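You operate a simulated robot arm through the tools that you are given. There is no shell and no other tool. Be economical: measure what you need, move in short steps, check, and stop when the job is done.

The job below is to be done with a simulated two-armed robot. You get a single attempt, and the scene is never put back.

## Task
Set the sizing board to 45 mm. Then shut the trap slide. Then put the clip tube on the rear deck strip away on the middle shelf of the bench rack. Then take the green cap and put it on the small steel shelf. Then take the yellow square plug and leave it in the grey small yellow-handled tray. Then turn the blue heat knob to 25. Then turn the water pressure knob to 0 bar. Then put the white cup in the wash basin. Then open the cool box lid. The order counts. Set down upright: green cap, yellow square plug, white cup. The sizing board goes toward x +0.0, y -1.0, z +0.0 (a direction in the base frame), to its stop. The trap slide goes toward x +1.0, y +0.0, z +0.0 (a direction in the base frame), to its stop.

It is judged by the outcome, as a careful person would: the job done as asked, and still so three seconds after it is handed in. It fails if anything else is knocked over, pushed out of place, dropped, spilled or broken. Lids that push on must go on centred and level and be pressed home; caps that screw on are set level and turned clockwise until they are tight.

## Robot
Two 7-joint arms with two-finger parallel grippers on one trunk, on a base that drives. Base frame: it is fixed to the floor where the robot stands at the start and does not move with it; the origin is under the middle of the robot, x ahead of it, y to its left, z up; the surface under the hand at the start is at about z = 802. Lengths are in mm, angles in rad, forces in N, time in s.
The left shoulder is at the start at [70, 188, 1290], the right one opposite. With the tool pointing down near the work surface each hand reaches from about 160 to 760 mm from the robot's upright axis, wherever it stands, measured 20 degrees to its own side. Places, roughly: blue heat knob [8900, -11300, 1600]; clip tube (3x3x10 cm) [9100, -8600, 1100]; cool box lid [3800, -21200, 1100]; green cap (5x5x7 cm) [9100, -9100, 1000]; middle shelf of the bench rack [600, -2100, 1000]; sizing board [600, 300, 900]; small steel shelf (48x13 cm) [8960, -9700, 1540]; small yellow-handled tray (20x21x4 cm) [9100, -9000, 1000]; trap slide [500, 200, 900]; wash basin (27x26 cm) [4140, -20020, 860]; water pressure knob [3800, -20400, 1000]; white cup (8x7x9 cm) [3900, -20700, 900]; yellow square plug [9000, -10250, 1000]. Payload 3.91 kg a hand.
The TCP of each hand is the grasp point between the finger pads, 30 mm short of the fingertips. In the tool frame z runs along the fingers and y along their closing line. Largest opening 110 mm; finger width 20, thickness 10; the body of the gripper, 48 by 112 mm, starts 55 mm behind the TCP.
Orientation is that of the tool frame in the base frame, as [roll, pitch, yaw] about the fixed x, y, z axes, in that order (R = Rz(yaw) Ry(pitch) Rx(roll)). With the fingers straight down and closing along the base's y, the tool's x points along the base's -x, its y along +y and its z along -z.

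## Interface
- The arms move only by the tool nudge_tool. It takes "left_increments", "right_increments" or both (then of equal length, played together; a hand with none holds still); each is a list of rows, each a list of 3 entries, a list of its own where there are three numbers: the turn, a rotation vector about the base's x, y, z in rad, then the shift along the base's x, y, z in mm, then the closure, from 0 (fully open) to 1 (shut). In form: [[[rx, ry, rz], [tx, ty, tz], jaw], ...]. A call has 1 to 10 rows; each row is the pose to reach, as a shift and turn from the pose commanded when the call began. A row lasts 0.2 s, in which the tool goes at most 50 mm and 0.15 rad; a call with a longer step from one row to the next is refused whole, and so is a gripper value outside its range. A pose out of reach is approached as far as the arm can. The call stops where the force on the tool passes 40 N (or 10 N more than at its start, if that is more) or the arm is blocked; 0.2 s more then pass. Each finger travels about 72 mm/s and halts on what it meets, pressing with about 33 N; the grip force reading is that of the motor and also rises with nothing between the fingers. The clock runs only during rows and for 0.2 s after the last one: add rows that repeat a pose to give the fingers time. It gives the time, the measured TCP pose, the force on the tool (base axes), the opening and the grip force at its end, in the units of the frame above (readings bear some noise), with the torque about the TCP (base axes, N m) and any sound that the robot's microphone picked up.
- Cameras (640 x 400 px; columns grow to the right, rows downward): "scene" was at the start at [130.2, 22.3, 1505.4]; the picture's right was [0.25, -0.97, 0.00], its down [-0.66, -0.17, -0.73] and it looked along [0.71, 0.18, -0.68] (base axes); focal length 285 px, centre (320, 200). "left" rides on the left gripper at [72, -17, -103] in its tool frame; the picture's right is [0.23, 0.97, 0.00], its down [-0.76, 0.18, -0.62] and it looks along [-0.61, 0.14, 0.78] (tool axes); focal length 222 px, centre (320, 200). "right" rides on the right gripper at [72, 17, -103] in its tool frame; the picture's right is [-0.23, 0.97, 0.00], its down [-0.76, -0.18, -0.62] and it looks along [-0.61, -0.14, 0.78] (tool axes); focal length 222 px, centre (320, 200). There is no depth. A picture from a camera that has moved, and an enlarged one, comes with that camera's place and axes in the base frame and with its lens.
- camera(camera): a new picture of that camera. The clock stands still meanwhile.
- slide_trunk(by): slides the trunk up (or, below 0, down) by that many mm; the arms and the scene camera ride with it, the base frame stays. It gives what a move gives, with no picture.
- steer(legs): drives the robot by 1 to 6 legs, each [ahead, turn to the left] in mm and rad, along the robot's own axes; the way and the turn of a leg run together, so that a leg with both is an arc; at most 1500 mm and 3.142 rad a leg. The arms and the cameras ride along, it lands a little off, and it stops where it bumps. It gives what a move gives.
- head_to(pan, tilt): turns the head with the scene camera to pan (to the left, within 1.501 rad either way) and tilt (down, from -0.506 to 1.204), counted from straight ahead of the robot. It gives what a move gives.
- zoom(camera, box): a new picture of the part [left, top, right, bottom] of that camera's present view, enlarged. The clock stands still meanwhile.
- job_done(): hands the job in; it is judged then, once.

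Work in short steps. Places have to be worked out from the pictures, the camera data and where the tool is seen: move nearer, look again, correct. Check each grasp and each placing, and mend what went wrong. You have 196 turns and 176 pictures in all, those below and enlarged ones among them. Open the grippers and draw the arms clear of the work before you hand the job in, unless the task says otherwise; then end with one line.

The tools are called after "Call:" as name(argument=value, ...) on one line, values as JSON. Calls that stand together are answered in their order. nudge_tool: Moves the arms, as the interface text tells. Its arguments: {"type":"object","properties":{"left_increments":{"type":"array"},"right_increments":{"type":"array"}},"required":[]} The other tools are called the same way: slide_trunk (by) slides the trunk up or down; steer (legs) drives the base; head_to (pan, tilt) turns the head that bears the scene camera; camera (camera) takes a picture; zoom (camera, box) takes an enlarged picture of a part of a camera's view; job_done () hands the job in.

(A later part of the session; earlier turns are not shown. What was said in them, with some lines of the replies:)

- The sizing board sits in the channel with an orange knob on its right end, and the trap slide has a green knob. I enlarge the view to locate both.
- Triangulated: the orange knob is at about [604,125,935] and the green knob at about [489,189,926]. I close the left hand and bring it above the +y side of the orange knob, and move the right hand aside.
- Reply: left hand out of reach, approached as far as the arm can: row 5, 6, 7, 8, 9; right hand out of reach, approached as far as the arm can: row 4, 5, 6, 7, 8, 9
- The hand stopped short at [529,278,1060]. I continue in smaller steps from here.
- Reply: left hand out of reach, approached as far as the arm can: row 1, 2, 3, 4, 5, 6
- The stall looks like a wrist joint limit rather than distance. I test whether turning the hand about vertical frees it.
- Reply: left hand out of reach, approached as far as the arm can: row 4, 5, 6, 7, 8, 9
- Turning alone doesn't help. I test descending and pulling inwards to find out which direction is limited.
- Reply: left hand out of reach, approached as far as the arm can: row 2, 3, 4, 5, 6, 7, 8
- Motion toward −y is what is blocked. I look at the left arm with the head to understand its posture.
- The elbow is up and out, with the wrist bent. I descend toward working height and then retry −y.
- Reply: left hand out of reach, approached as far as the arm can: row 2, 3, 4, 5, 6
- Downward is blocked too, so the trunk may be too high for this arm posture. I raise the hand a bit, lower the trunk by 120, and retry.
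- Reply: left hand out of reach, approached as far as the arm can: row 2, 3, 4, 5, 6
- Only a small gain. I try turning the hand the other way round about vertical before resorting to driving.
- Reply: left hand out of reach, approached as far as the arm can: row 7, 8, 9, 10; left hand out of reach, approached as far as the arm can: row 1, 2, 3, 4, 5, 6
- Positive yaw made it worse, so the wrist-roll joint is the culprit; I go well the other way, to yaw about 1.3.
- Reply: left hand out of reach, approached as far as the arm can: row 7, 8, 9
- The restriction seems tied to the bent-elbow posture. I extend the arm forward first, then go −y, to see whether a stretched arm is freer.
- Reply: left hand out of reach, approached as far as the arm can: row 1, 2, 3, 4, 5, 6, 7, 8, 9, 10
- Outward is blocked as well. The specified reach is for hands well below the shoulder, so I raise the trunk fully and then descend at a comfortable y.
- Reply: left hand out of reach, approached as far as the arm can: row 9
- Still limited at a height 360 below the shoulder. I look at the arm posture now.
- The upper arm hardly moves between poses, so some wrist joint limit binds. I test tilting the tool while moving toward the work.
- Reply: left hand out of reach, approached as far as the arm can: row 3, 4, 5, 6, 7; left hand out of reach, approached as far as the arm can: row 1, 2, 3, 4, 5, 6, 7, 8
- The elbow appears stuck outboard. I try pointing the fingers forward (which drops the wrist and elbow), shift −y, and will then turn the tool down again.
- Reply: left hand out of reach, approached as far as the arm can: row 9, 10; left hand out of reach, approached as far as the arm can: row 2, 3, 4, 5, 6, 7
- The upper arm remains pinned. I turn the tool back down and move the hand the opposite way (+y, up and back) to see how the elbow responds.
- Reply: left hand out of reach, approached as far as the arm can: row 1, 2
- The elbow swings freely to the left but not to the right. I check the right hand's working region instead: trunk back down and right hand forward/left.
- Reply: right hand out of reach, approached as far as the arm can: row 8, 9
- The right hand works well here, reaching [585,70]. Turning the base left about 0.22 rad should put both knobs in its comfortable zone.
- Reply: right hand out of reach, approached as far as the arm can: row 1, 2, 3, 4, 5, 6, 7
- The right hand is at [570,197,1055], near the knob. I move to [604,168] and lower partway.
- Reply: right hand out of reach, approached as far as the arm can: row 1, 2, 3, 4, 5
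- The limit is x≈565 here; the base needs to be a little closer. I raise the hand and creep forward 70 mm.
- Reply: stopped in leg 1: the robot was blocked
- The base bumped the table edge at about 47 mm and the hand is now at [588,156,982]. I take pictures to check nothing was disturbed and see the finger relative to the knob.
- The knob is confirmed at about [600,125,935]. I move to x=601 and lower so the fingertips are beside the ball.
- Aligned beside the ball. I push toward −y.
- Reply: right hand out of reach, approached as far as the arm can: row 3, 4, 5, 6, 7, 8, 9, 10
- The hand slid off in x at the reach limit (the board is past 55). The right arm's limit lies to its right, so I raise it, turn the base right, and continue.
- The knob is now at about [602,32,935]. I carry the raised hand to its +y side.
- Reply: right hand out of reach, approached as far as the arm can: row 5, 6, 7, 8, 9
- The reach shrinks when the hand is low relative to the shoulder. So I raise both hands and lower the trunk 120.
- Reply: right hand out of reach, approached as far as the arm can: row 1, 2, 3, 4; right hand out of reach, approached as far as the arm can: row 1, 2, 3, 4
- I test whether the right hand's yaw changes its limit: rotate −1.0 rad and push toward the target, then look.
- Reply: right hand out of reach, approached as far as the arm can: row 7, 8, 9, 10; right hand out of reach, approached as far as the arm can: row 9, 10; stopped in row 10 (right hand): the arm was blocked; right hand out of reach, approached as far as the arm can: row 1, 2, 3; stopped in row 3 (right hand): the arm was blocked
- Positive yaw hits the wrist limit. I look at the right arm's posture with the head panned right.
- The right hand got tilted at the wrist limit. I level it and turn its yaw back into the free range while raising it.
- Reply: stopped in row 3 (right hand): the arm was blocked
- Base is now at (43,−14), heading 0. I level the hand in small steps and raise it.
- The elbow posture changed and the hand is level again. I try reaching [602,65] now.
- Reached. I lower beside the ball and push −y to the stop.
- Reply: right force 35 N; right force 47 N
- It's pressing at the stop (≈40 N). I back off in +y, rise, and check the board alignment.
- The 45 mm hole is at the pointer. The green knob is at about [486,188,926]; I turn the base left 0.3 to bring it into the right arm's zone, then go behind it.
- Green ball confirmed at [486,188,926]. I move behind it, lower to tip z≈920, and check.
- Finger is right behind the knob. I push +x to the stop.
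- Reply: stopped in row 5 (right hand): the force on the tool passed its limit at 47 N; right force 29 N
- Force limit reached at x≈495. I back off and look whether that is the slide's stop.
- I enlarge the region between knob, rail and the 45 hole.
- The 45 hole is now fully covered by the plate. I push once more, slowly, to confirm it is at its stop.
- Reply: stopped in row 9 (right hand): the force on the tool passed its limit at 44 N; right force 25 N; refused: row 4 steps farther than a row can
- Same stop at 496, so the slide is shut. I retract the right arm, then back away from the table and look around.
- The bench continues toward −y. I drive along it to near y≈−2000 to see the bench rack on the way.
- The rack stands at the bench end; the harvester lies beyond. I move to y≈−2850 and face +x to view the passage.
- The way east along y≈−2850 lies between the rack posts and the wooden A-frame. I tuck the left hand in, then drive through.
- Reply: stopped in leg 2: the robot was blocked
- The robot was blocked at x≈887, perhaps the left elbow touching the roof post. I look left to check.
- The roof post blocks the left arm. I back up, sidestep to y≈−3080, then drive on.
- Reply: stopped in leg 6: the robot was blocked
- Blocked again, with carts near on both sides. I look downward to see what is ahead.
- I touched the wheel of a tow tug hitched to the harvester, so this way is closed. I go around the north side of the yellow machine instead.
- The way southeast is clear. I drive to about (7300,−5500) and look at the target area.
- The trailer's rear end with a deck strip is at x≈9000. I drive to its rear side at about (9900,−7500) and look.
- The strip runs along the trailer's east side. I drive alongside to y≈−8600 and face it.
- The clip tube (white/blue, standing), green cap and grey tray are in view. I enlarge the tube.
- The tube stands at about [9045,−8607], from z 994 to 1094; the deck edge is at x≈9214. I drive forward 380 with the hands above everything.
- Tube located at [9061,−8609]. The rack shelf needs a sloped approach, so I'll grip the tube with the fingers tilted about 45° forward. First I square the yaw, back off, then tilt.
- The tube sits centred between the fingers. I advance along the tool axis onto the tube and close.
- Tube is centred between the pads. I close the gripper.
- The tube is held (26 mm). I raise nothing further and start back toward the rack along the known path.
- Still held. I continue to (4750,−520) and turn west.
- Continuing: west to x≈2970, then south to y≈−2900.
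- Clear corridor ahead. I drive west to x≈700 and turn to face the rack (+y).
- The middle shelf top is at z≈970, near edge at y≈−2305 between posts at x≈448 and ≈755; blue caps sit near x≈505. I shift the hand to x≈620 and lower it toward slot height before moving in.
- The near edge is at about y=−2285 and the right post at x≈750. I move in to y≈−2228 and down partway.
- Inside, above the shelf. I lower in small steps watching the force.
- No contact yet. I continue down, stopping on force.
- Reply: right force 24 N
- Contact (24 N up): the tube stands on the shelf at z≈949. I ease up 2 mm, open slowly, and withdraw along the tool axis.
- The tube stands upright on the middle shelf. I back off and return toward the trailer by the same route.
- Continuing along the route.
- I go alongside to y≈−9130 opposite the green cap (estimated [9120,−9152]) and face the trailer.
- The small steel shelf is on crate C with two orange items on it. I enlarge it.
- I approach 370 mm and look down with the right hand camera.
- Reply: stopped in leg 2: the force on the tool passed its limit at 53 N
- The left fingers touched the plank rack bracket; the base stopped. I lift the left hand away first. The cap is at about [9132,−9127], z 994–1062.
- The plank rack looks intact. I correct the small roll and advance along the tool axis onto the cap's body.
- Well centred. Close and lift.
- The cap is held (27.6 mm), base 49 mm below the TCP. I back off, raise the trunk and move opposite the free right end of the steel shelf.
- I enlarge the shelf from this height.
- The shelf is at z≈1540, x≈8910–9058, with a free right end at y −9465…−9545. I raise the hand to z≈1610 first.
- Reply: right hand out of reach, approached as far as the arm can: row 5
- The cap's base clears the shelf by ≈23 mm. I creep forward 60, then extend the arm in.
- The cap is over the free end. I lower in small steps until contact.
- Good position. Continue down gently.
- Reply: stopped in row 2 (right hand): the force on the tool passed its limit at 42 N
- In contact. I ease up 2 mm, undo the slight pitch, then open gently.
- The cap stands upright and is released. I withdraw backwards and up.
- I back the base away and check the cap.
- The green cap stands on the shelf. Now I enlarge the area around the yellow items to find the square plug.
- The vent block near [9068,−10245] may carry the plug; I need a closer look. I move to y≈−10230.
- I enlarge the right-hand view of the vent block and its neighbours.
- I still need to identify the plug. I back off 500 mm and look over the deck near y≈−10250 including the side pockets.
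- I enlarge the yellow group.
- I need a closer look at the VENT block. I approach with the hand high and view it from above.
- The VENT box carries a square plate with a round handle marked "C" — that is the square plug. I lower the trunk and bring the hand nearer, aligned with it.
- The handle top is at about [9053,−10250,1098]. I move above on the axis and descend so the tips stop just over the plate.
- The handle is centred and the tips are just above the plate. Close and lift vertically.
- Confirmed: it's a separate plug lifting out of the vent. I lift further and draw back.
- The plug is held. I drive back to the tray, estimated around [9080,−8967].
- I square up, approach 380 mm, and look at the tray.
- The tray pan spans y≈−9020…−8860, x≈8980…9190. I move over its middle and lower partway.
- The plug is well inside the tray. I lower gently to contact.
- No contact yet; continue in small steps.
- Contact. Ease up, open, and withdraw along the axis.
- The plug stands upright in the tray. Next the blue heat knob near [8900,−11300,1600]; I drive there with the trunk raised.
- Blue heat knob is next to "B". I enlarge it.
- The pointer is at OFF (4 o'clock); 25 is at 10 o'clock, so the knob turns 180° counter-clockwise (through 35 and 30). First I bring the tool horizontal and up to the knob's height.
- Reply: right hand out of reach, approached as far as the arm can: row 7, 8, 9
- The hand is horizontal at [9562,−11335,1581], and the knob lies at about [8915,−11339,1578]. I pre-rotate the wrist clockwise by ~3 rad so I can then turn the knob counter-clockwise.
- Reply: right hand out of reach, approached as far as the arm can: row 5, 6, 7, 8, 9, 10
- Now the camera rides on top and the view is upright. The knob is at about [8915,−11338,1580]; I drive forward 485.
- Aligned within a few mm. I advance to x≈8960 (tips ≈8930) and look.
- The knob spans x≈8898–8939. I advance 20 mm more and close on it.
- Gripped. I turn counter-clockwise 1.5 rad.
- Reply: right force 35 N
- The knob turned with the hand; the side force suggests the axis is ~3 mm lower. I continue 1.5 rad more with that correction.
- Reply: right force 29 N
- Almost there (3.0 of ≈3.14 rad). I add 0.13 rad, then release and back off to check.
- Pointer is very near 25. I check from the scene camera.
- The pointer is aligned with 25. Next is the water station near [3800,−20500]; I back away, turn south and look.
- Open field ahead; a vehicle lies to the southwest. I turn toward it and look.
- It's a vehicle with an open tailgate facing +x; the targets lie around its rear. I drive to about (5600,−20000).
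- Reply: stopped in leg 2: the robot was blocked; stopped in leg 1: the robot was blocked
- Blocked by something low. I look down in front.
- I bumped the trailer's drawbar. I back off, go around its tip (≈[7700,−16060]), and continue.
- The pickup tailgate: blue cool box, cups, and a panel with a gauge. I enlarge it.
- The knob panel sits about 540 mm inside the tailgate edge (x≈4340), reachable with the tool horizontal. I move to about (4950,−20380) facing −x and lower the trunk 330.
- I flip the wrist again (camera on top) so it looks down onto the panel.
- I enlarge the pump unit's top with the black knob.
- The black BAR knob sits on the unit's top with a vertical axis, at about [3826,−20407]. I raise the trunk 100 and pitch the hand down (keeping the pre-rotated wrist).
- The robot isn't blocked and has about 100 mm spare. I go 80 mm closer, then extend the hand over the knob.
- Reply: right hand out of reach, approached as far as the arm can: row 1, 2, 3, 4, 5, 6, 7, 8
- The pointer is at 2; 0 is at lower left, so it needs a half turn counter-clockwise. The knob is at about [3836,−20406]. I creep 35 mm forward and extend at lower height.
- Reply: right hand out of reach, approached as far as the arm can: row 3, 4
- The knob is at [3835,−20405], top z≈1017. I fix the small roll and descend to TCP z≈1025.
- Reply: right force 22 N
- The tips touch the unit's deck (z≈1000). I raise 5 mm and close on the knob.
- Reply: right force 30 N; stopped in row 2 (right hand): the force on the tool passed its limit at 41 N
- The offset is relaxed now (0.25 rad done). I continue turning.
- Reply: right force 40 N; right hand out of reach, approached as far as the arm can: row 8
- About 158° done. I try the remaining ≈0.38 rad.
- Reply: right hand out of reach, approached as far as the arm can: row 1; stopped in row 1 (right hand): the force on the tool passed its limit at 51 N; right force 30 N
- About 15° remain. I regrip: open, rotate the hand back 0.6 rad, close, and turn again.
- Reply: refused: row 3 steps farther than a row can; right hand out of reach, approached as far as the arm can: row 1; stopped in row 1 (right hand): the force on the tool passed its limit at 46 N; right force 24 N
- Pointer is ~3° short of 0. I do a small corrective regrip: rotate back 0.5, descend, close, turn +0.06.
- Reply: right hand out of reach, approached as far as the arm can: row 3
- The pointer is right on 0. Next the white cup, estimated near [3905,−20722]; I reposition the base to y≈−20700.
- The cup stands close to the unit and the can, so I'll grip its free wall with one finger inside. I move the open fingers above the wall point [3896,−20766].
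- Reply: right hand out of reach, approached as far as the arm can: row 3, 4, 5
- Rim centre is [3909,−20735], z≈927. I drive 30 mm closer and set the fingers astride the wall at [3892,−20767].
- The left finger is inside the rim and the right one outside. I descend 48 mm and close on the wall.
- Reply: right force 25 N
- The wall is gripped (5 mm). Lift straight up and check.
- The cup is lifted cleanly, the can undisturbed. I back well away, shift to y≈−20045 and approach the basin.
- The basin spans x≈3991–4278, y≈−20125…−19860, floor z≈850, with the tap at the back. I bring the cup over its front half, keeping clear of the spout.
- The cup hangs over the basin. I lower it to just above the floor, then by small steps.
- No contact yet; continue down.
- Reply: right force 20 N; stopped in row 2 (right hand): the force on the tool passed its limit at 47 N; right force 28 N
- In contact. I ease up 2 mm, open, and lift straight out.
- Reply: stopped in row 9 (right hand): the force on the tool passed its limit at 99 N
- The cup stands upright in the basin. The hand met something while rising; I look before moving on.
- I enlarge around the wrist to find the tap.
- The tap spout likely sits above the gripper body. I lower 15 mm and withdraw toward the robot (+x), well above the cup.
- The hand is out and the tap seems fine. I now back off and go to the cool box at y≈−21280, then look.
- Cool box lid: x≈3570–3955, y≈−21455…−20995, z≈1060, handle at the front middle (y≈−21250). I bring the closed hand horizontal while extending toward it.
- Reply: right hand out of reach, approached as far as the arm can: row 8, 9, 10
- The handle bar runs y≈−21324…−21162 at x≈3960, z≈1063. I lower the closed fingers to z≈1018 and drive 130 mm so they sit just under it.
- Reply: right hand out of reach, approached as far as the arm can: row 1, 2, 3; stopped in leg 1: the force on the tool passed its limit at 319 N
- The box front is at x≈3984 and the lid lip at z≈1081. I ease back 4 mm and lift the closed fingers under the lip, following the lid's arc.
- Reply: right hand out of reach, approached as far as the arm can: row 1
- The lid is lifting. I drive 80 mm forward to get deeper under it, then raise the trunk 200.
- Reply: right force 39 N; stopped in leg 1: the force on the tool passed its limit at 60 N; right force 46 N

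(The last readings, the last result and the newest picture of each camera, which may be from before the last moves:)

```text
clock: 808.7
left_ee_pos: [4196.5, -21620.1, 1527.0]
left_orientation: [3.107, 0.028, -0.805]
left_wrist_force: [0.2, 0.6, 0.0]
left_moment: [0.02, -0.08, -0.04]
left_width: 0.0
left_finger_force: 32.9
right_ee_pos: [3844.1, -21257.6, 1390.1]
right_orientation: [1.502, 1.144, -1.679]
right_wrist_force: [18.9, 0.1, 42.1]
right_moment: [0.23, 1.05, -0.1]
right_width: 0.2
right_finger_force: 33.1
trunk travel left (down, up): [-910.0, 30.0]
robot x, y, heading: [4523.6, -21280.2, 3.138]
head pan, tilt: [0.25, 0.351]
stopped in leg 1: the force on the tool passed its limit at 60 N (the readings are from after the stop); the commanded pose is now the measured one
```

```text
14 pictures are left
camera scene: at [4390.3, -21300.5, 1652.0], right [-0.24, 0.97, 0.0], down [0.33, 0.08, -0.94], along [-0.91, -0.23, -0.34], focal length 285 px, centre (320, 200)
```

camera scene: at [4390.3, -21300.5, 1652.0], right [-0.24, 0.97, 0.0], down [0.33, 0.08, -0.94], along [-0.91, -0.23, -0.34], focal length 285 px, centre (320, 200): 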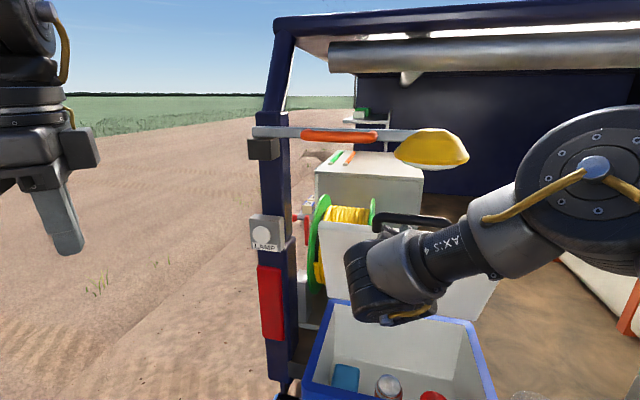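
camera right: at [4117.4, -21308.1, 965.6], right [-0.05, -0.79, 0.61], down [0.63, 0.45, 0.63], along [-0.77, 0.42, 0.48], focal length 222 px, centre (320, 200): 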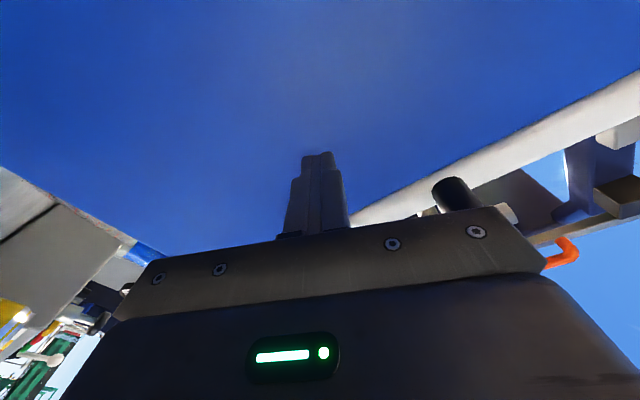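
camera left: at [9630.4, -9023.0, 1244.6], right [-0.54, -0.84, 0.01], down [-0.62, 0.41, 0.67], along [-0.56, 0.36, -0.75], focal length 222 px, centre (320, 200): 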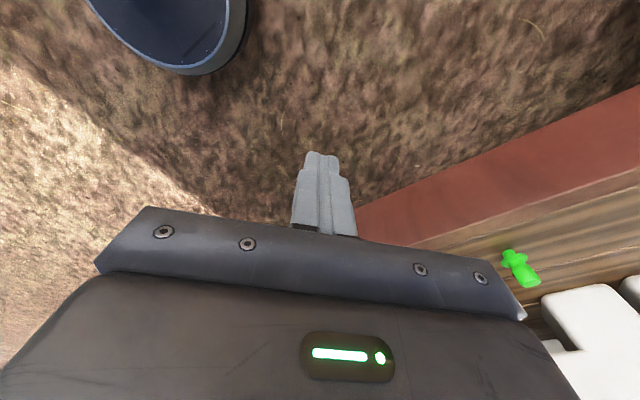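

The lid is about 53° open. I continue pushing it back and up from inside toward vertical.

Call:
nudge_tool(right_increments=[[[0, 0, 0], [-20, 0, 15], 1], [[0, 0, 0], [-45, 0, 28], 1], [[0, 0, 0], [-70, 0, 38], 1], [[0, 0, 0], [-95, 0, 48], 1], [[0, 0, 0], [-120, 0, 56], 1], [[0, 0, 0], [-145, 0, 62], 1], [[0, 0, 0], [-165, 0, 65], 1]])

Call:
camera(camera="scene")

```text
clock: 810.3
left_ee_pos: [4181.4, -21618.7, 1522.7]
left_orientation: [3.113, 0.022, -0.805]
left_wrist_force: [0.2, 0.1, 1.0]
left_moment: [0.0, 0.0, -0.01]
left_width: 0.0
left_finger_force: 32.7
right_ee_pos: [3665.2, -21257.9, 1425.7]
right_orientation: [1.629, 1.148, -1.563]
right_wrist_force: [4.7, 1.8, -46.2]
right_moment: [0.33, -0.82, -0.02]
right_width: 0.0
right_finger_force: 32.9
trunk travel left (down, up): [-910.0, 30.0]
robot x, y, heading: [4523.4, -21280.2, 3.135]
head pan, tilt: [0.25, 0.351]
```

```text
13 pictures are left
camera scene: at [4374.2, -21299.8, 1649.5], right [-0.24, 0.97, 0.0], down [0.34, 0.08, -0.94], along [-0.91, -0.23, -0.35], focal length 285 px, centre (320, 200)
```

scene: 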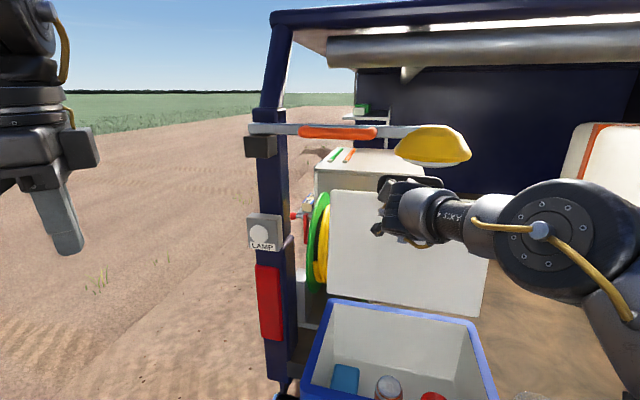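

The lid is nearly vertical. I relieve the upward pressure and push further back beyond vertical.

Call:
nudge_tool(right_increments=[[[0, 0, 0], [-10, 0, -25], 1], [[0, 0, 0], [-25, 0, -35], 1], [[0, 0, 0], [-45, 0, -40], 1], [[0, 0, 0], [-65, 0, -45], 1], [[0, 0, 0], [-85, 0, -50], 1], [[0, 0, 0], [-85, 0, -50], 1]])

Call:
camera(camera="scene")

```text
clock: 811.6
left_ee_pos: [4197.6, -21621.8, 1525.8]
left_orientation: [3.107, 0.031, -0.806]
left_wrist_force: [-1.2, -0.2, -0.3]
left_moment: [0.01, -0.02, -0.02]
left_width: 0.1
left_finger_force: 33.4
right_ee_pos: [3650.1, -21258.6, 1422.0]
right_orientation: [1.485, 1.141, -1.692]
right_wrist_force: [12.1, -7.2, 26.9]
right_moment: [2.35, -5.11, -0.42]
right_width: 0.0
right_finger_force: 32.8
right hand out of reach, approached as far as the arm can: row 3, 4, 5, 6
trunk travel left (down, up): [-910.0, 30.0]
robot x, y, heading: [4526.5, -21277.2, 3.136]
head pan, tilt: [0.25, 0.351]
stopped in row 6 (right hand): the force on the tool passed its limit at 56 N (the readings are from after the stop); the commanded pose is now the measured one
```

```text
12 pictures are left
camera scene: at [4391.3, -21302.8, 1651.1], right [-0.24, 0.97, 0.0], down [0.33, 0.08, -0.94], along [-0.91, -0.23, -0.34], focal length 285 px, centre (320, 200)
```

scene: 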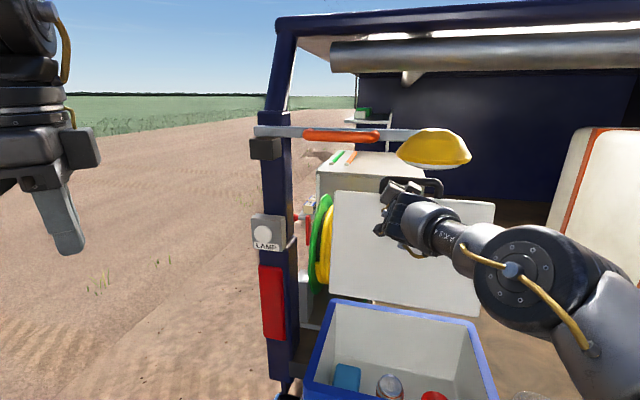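

Measured from the picture, the lid is about 10° past vertical (hinge x≈3697, top edge x≈3640), with my fingers through the handle loop. I relieve the load upward 8 mm, then pull straight back out.

Call:
nudge_tool(right_increments=[[[0, 0, 0], [0, 0, 6], 1], [[0, 0, 0], [6, 0, 9], 1], [[0, 0, 0], [18, 0, 9], 1], [[0, 0, 0], [32, 0, 9], 1], [[0, 0, 0], [48, 0, 9], 1]])

Call:
camera(camera="scene")

```text
clock: 812.8
left_ee_pos: [4196.2, -21623.6, 1526.6]
left_orientation: [3.108, 0.033, -0.807]
left_wrist_force: [-0.6, -0.6, 0.4]
left_moment: [0.0, 0.04, 0.0]
left_width: 0.1
left_finger_force: 32.7
right_ee_pos: [3695.1, -21257.9, 1425.1]
right_orientation: [1.503, 1.136, -1.676]
right_wrist_force: [-0.1, -9.9, 12.1]
right_moment: [0.03, -0.06, 0.02]
right_width: 0.0
right_finger_force: 32.8
trunk travel left (down, up): [-910.0, 30.0]
robot x, y, heading: [4529.0, -21281.1, 3.142]
head pan, tilt: [0.25, 0.351]
```

```text
11 pictures are left
camera scene: at [4388.5, -21304.7, 1651.5], right [-0.24, 0.97, 0.0], down [0.33, 0.09, -0.94], along [-0.91, -0.23, -0.34], focal length 285 px, centre (320, 200)
```

scene: 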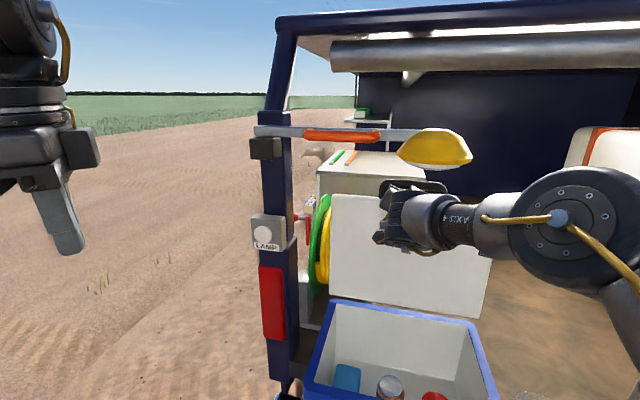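

The lid stays. I continue withdrawing.

Call:
nudge_tool(right_increments=[[[0, 0, 0], [5, 3, 4], 1], [[0, 0, 0], [20, 3, 4], 1], [[0, 0, 0], [40, 3, 4], 1], [[0, 0, 0], [65, 3, 4], 1], [[0, 0, 0], [95, 3, 4], 1], [[0, 0, 0], [130, 3, 4], 1]])

Call:
camera(camera="scene")

```text
clock: 814.2
left_ee_pos: [4187.3, -21620.4, 1526.4]
left_orientation: [3.111, 0.028, -0.807]
left_wrist_force: [1.1, -0.3, 0.1]
left_moment: [0.01, 0.05, 0.01]
left_width: 0.2
left_finger_force: 33.3
right_ee_pos: [3806.2, -21249.6, 1410.4]
right_orientation: [1.601, 1.145, -1.594]
right_wrist_force: [-9.9, 6.0, -27.2]
right_moment: [0.03, -0.59, -0.15]
right_width: 0.0
right_finger_force: 32.9
trunk travel left (down, up): [-910.0, 30.0]
robot x, y, heading: [4525.4, -21275.0, 3.135]
head pan, tilt: [0.25, 0.351]
stopped in row 6 (right hand): the force on the tool passed its limit at 44 N (the readings are from after the stop); the commanded pose is now the measured one
```

```text
10 pictures are left
camera scene: at [4380.6, -21301.1, 1650.7], right [-0.24, 0.97, 0.0], down [0.34, 0.08, -0.94], along [-0.91, -0.23, -0.35], focal length 285 px, centre (320, 200)
```

scene: 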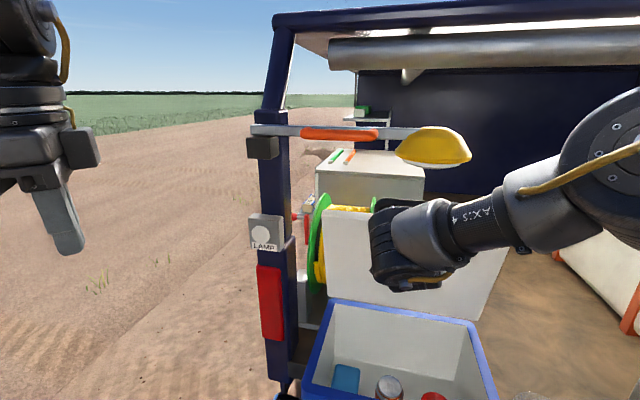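

The bar's friction dragged the lid forward a little. I push it back to its stop again, then I'll null the vertical load before retracting.

Call:
nudge_tool(right_increments=[[[0, 0, 0], [-25, 0, 3], 1], [[0, 0, 0], [-55, 0, 9], 1], [[0, 0, 0], [-85, 0, 13], 1], [[0, 0, 0], [-115, 0, 15], 1], [[0, 0, 0], [-140, 0, 15], 1], [[0, 0, 0], [-155, 0, 15], 1]])

Call:
zoom(camera="scene", box=[310, 160, 510, 320])

```text
clock: 815.6
left_ee_pos: [4184.2, -21617.5, 1525.0]
left_orientation: [3.111, 0.024, -0.807]
left_wrist_force: [-0.3, 0.4, -0.7]
left_moment: [-0.01, -0.03, -0.01]
left_width: 0.2
left_finger_force: 33.2
right_ee_pos: [3646.1, -21248.6, 1419.9]
right_orientation: [1.605, 1.144, -1.585]
right_wrist_force: [7.7, 7.7, -36.7]
right_moment: [0.08, -0.78, -0.14]
right_width: 0.2
right_finger_force: 32.6
trunk travel left (down, up): [-910.0, 30.0]
robot x, y, heading: [4523.7, -21279.7, 3.138]
head pan, tilt: [0.25, 0.351]
```

```text
2.50 times, centred on (410, 240) of scene
camera zoom: at [4377.0, -21298.1, 1650.2], right [-0.24, 0.97, 0.0], down [0.34, 0.08, -0.94], along [-0.91, -0.23, -0.35], focal length 712 px, centre (95, 100)
```

zoom: 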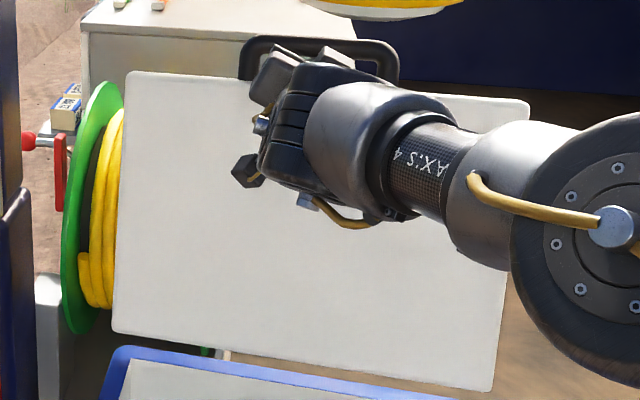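

The lid is ~15° past vertical now. I lower 6 mm to null the bar's load and retract along the loop's slope.

Call:
nudge_tool(right_increments=[[[0, 0, 0], [0, 0, -6], 1], [[0, 0, 0], [0, 0, -6], 1]])

Call:
nudge_tool(right_increments=[[[0, 0, 0], [8, 0, 1], 1], [[0, 0, 0], [18, 0, 3], 1], [[0, 0, 0], [30, 0, 5], 1], [[0, 0, 0], [45, 0, 7], 1]])

Call:
zoom(camera="scene", box=[310, 160, 510, 320])

```text
clock: 816.2
left_ee_pos: [4186.3, -21618.3, 1526.1]
left_orientation: [3.111, 0.025, -0.807]
left_wrist_force: [1.6, 0.5, 0.8]
left_moment: [0.01, -0.02, 0.01]
left_width: 0.2
left_finger_force: 32.8
right_ee_pos: [3649.4, -21249.4, 1420.9]
right_orientation: [1.582, 1.139, -1.604]
right_wrist_force: [5.5, 4.6, -26.9]
right_moment: [0.03, -0.58, -0.1]
right_width: 0.0
right_finger_force: 33.6
trunk travel left (down, up): [-910.0, 30.0]
robot x, y, heading: [4527.3, -21278.3, 3.139]
head pan, tilt: [0.25, 0.351]
```

```text
clock: 817.2
left_ee_pos: [4186.0, -21619.6, 1524.5]
left_orientation: [3.111, 0.024, -0.806]
left_wrist_force: [0.0, -0.6, -0.3]
left_moment: [0.01, 0.03, -0.02]
left_width: 0.0
left_finger_force: 33.1
right_ee_pos: [3693.9, -21248.8, 1425.2]
right_orientation: [1.597, 1.142, -1.592]
right_wrist_force: [1.4, 3.7, -32.6]
right_moment: [0.1, -0.71, -0.05]
right_width: 0.1
right_finger_force: 33.0
trunk travel left (down, up): [-910.0, 30.0]
robot x, y, heading: [4526.3, -21279.7, 3.132]
head pan, tilt: [0.25, 0.351]
```

```text
2.50 times, centred on (410, 240) of scene
camera zoom: at [4378.3, -21299.4, 1650.3], right [-0.24, 0.97, 0.0], down [0.34, 0.08, -0.94], along [-0.91, -0.23, -0.35], focal length 712 px, centre (95, 100)
```

zoom: 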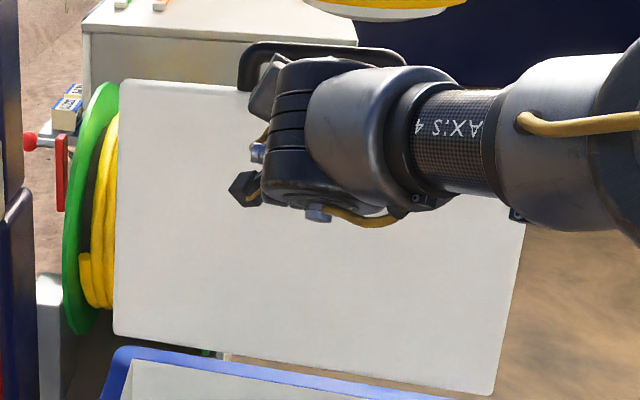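

The bar still presses down (−32 N). I go back in, lower 20 mm until free, then retract.

Call:
nudge_tool(right_increments=[[[0, 0, 0], [-25, 0, -3], 1], [[0, 0, 0], [-48, 0, -8], 1], [[0, 0, 0], [-48, 0, -15], 1], [[0, 0, 0], [-48, 0, -22], 1]])

```text
clock: 818.2
left_ee_pos: [4193.0, -21619.1, 1527.4]
left_orientation: [3.108, 0.03, -0.808]
left_wrist_force: [-0.6, 0.5, -0.7]
left_moment: [0.03, 0.01, -0.03]
left_width: 0.3
left_finger_force: 33.0
right_ee_pos: [3650.3, -21249.6, 1419.5]
right_orientation: [1.535, 1.139, -1.65]
right_wrist_force: [-0.3, 2.3, 3.7]
right_moment: [0.05, 0.02, 0.0]
right_width: 0.0
right_finger_force: 33.3
trunk travel left (down, up): [-910.0, 30.0]
robot x, y, heading: [4526.6, -21280.1, 3.141]
head pan, tilt: [0.25, 0.351]
```

The load is nulled. Now I retract straight back.

Call:
nudge_tool(right_increments=[[[0, 0, 0], [8, 0, 1], 1], [[0, 0, 0], [20, 0, 2], 1], [[0, 0, 0], [34, 0, 3], 1], [[0, 0, 0], [50, 0, 4], 1], [[0, 0, 0], [70, 0, 5], 1]])

Call:
zoom(camera="scene", box=[310, 160, 510, 320])

```text
clock: 819.4
left_ee_pos: [4196.1, -21619.1, 1528.4]
left_orientation: [3.106, 0.029, -0.807]
left_wrist_force: [-0.8, 1.1, 0.1]
left_moment: [-0.01, -0.03, -0.01]
left_width: 0.1
left_finger_force: 32.3
right_ee_pos: [3723.5, -21250.4, 1419.3]
right_orientation: [1.551, 1.14, -1.634]
right_wrist_force: [0.3, 3.2, 16.2]
right_moment: [0.11, 0.5, -0.06]
right_width: 0.0
right_finger_force: 33.2
trunk travel left (down, up): [-910.0, 30.0]
robot x, y, heading: [4523.3, -21279.3, 3.137]
head pan, tilt: [0.25, 0.351]
```

```text
2.50 times, centred on (410, 240) of scene
camera zoom: at [4389.0, -21300.0, 1651.4], right [-0.24, 0.97, 0.0], down [0.33, 0.08, -0.94], along [-0.91, -0.23, -0.34], focal length 712 px, centre (95, 100)
```

zoom: 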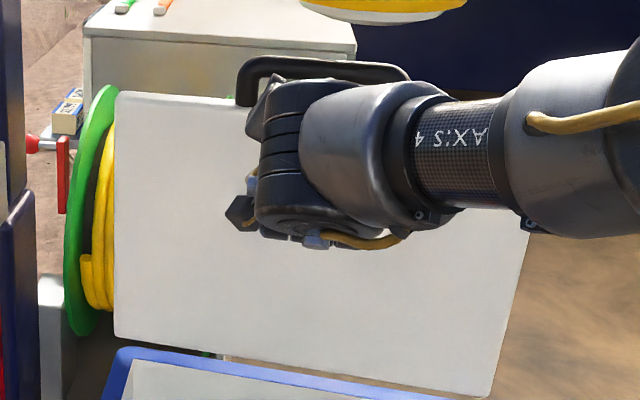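

The rolled finger square seems wedged in the loop. I push the lid back again and roll the hand 0.46 rad so the fingers lie flat in the gap.

Call:
nudge_tool(right_increments=[[[0, 0, 0], [-30, 0, -3], 1], [[0, 0, 0], [-60, 0, -5], 1], [[0, 0, 0], [-80, 0, -5], 1], [[0.12, 0, 0], [-80, 0, -5], 1], [[0.24, 0, 0], [-80, 0, -5], 1], [[0.36, 0, 0], [-80, 0, -5], 1], [[0.46, 0, 0], [-80, 0, -5], 1], [[0.46, 0, 0], [-80, 0, -5], 1]])

```text
clock: 821.2
left_ee_pos: [4201.2, -21621.6, 1528.0]
left_orientation: [3.106, 0.032, -0.807]
left_wrist_force: [-0.3, 0.9, -0.5]
left_moment: [0.03, -0.01, 0.03]
left_width: 0.2
left_finger_force: 32.8
right_ee_pos: [3746.5, -21254.9, 1414.4]
right_orientation: [-0.561, 1.519, 2.538]
right_wrist_force: [4.3, -6.6, 36.7]
right_moment: [-0.01, 1.1, 0.43]
right_width: 0.1
right_finger_force: 33.2
right hand out of reach, approached as far as the arm can: row 3, 4, 5, 6, 7, 8
trunk travel left (down, up): [-910.0, 30.0]
robot x, y, heading: [4528.2, -21277.8, 3.136]
head pan, tilt: [0.25, 0.351]
```

The roll pulled the hand back to x=3746. I look at the lid.

Call:
camera(camera="scene")

```text
6 pictures are left
camera scene: at [4393.8, -21302.8, 1652.0], right [-0.24, 0.97, 0.0], down [0.33, 0.08, -0.94], along [-0.91, -0.23, -0.34], focal length 285 px, centre (320, 200)
```

scene: 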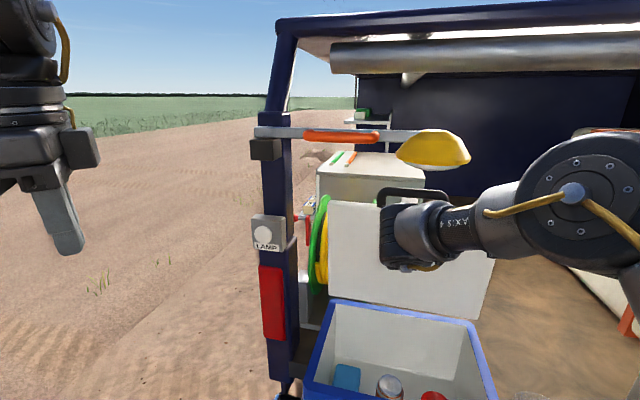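

The lid is near vertical. I relieve the load upward and push it further back by driving 50 mm.

Call:
nudge_tool(right_increments=[[[0, 0, 0], [0, 0, 6], 1], [[0, 0, 0], [0, 0, 12], 1], [[0, 0, 0], [0, 0, 12], 1]])

Call:
steer(legs=[[50, 0]])

```text
clock: 822.0
left_ee_pos: [4193.7, -21623.2, 1527.1]
left_orientation: [3.107, 0.032, -0.807]
left_wrist_force: [0.1, -0.4, -0.3]
left_moment: [-0.02, 0.02, 0.04]
left_width: 0.0
left_finger_force: 32.4
right_ee_pos: [3743.5, -21252.8, 1415.9]
right_orientation: [-0.883, 1.534, 2.215]
right_wrist_force: [1.9, -6.7, 12.5]
right_moment: [-0.06, 0.44, 0.2]
right_width: 0.0
right_finger_force: 32.3
trunk travel left (down, up): [-910.0, 30.0]
robot x, y, heading: [4525.6, -21284.8, 3.131]
head pan, tilt: [0.25, 0.351]
```

```text
clock: 823.1
left_ee_pos: [4135.6, -21620.6, 1523.9]
left_orientation: [3.11, 0.028, -0.807]
left_wrist_force: [-0.3, 0.2, -0.6]
left_moment: [0.0, -0.02, -0.01]
left_width: 0.0
left_finger_force: 32.6
right_ee_pos: [3685.5, -21249.1, 1421.2]
right_orientation: [-0.518, 1.527, 2.576]
right_wrist_force: [-0.3, -0.6, -0.6]
right_moment: [-0.01, 0.0, -0.01]
right_width: 0.0
right_finger_force: 33.5
trunk travel left (down, up): [-910.0, 30.0]
robot x, y, heading: [4474.4, -21278.5, 3.138]
head pan, tilt: [0.25, 0.351]
stopped in leg 1: the force on the tool passed its limit at 42 N (the readings are from after the stop); the commanded pose is now the measured one
```

All forces are now zero — the hand is free. I retract by backing the base 250 mm and check.

Call:
steer(legs=[[-250, 0]])

Call:
camera(camera="scene")

```text
clock: 824.9
left_ee_pos: [4382.4, -21620.2, 1524.5]
left_orientation: [3.111, 0.026, -0.808]
left_wrist_force: [-0.2, 0.0, 0.1]
left_moment: [0.0, -0.02, -0.01]
left_width: 0.0
left_finger_force: 33.3
right_ee_pos: [3932.9, -21249.8, 1419.7]
right_orientation: [-0.527, 1.526, 2.568]
right_wrist_force: [0.2, 0.3, 0.3]
right_moment: [-0.02, 0.03, 0.01]
right_width: 0.0
right_finger_force: 32.9
trunk travel left (down, up): [-910.0, 30.0]
robot x, y, heading: [4723.8, -21279.0, 3.134]
head pan, tilt: [0.25, 0.351]
```

```text
5 pictures are left
camera scene: at [4576.6, -21301.9, 1650.7], right [-0.24, 0.97, 0.0], down [0.34, 0.08, -0.94], along [-0.91, -0.23, -0.35], focal length 285 px, centre (320, 200)
```

scene: 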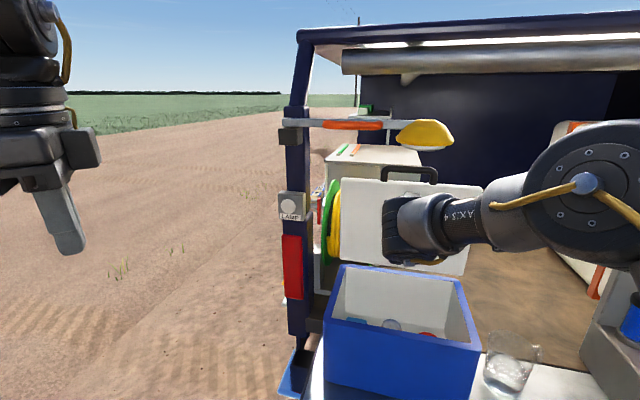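

The lid stays open on its own. I back away, open both grippers, and take a last look.

Call:
steer(legs=[[-500, 0]])

Call:
nudge_tool(left_increments=[[[0, 0, 0], [0, 0, 0], 0], [[0, 0, 0], [0, 0, 0], 0], [[0, 0, 0], [0, 0, 0], 0], [[0, 0, 0], [0, 0, 0], 0]], right_increments=[[[0, 0, 0], [0, 0, 0], 0], [[0, 0, 0], [0, 0, 0], 0], [[0, 0, 0], [0, 0, 0], 0], [[0, 0, 0], [0, 0, 0], 0]])

Call:
camera(camera="scene")

```text
clock: 827.9
left_ee_pos: [4882.2, -21623.0, 1524.7]
left_orientation: [3.11, 0.026, -0.809]
left_wrist_force: [0.0, 0.0, 0.0]
left_moment: [0.0, -0.03, 0.01]
left_width: 0.1
left_finger_force: 33.1
right_ee_pos: [4431.5, -21251.0, 1421.8]
right_orientation: [-0.516, 1.527, 2.58]
right_wrist_force: [0.1, 0.1, -0.5]
right_moment: [-0.02, -0.03, 0.02]
right_width: 0.0
right_finger_force: 32.9
trunk travel left (down, up): [-910.0, 30.0]
robot x, y, heading: [5216.7, -21283.8, 3.141]
head pan, tilt: [0.25, 0.351]
```

```text
clock: 828.9
left_ee_pos: [4883.4, -21622.7, 1526.3]
left_orientation: [3.11, 0.028, -0.811]
left_wrist_force: [-1.2, 0.5, 1.2]
left_moment: [-0.01, -0.02, 0.02]
left_width: 109.9
left_finger_force: 0.1
right_ee_pos: [4434.1, -21250.2, 1423.2]
right_orientation: [-0.49, 1.525, 2.602]
right_wrist_force: [-0.3, 0.0, 0.5]
right_moment: [-0.02, 0.02, 0.0]
right_width: 110.1
right_finger_force: 0.0
trunk travel left (down, up): [-910.0, 30.0]
robot x, y, heading: [5220.2, -21285.0, 3.129]
head pan, tilt: [0.25, 0.351]
```

```text
4 pictures are left
camera scene: at [5079.4, -21304.4, 1651.2], right [-0.24, 0.97, 0.0], down [0.33, 0.08, -0.94], along [-0.91, -0.23, -0.34], focal length 285 px, centre (320, 200)
```

scene: 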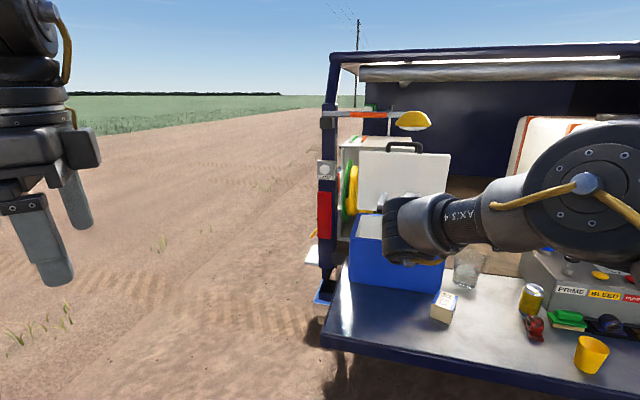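

The lid stands open, the other things on the tailgate look undisturbed, and both grippers are open and clear. I hand the job in.

Call:
job_done()

```text
The job is handed in.
```

All nine steps were done in the order you gave and the job is handed in. Along the way the base or an arm bumped the bench, a roof post, the tug wheel, the plank rack, the trailer drawbar, probably the basin tap, and the cool box. I saw nothing displaced afterwards, but I did not recheck each one.
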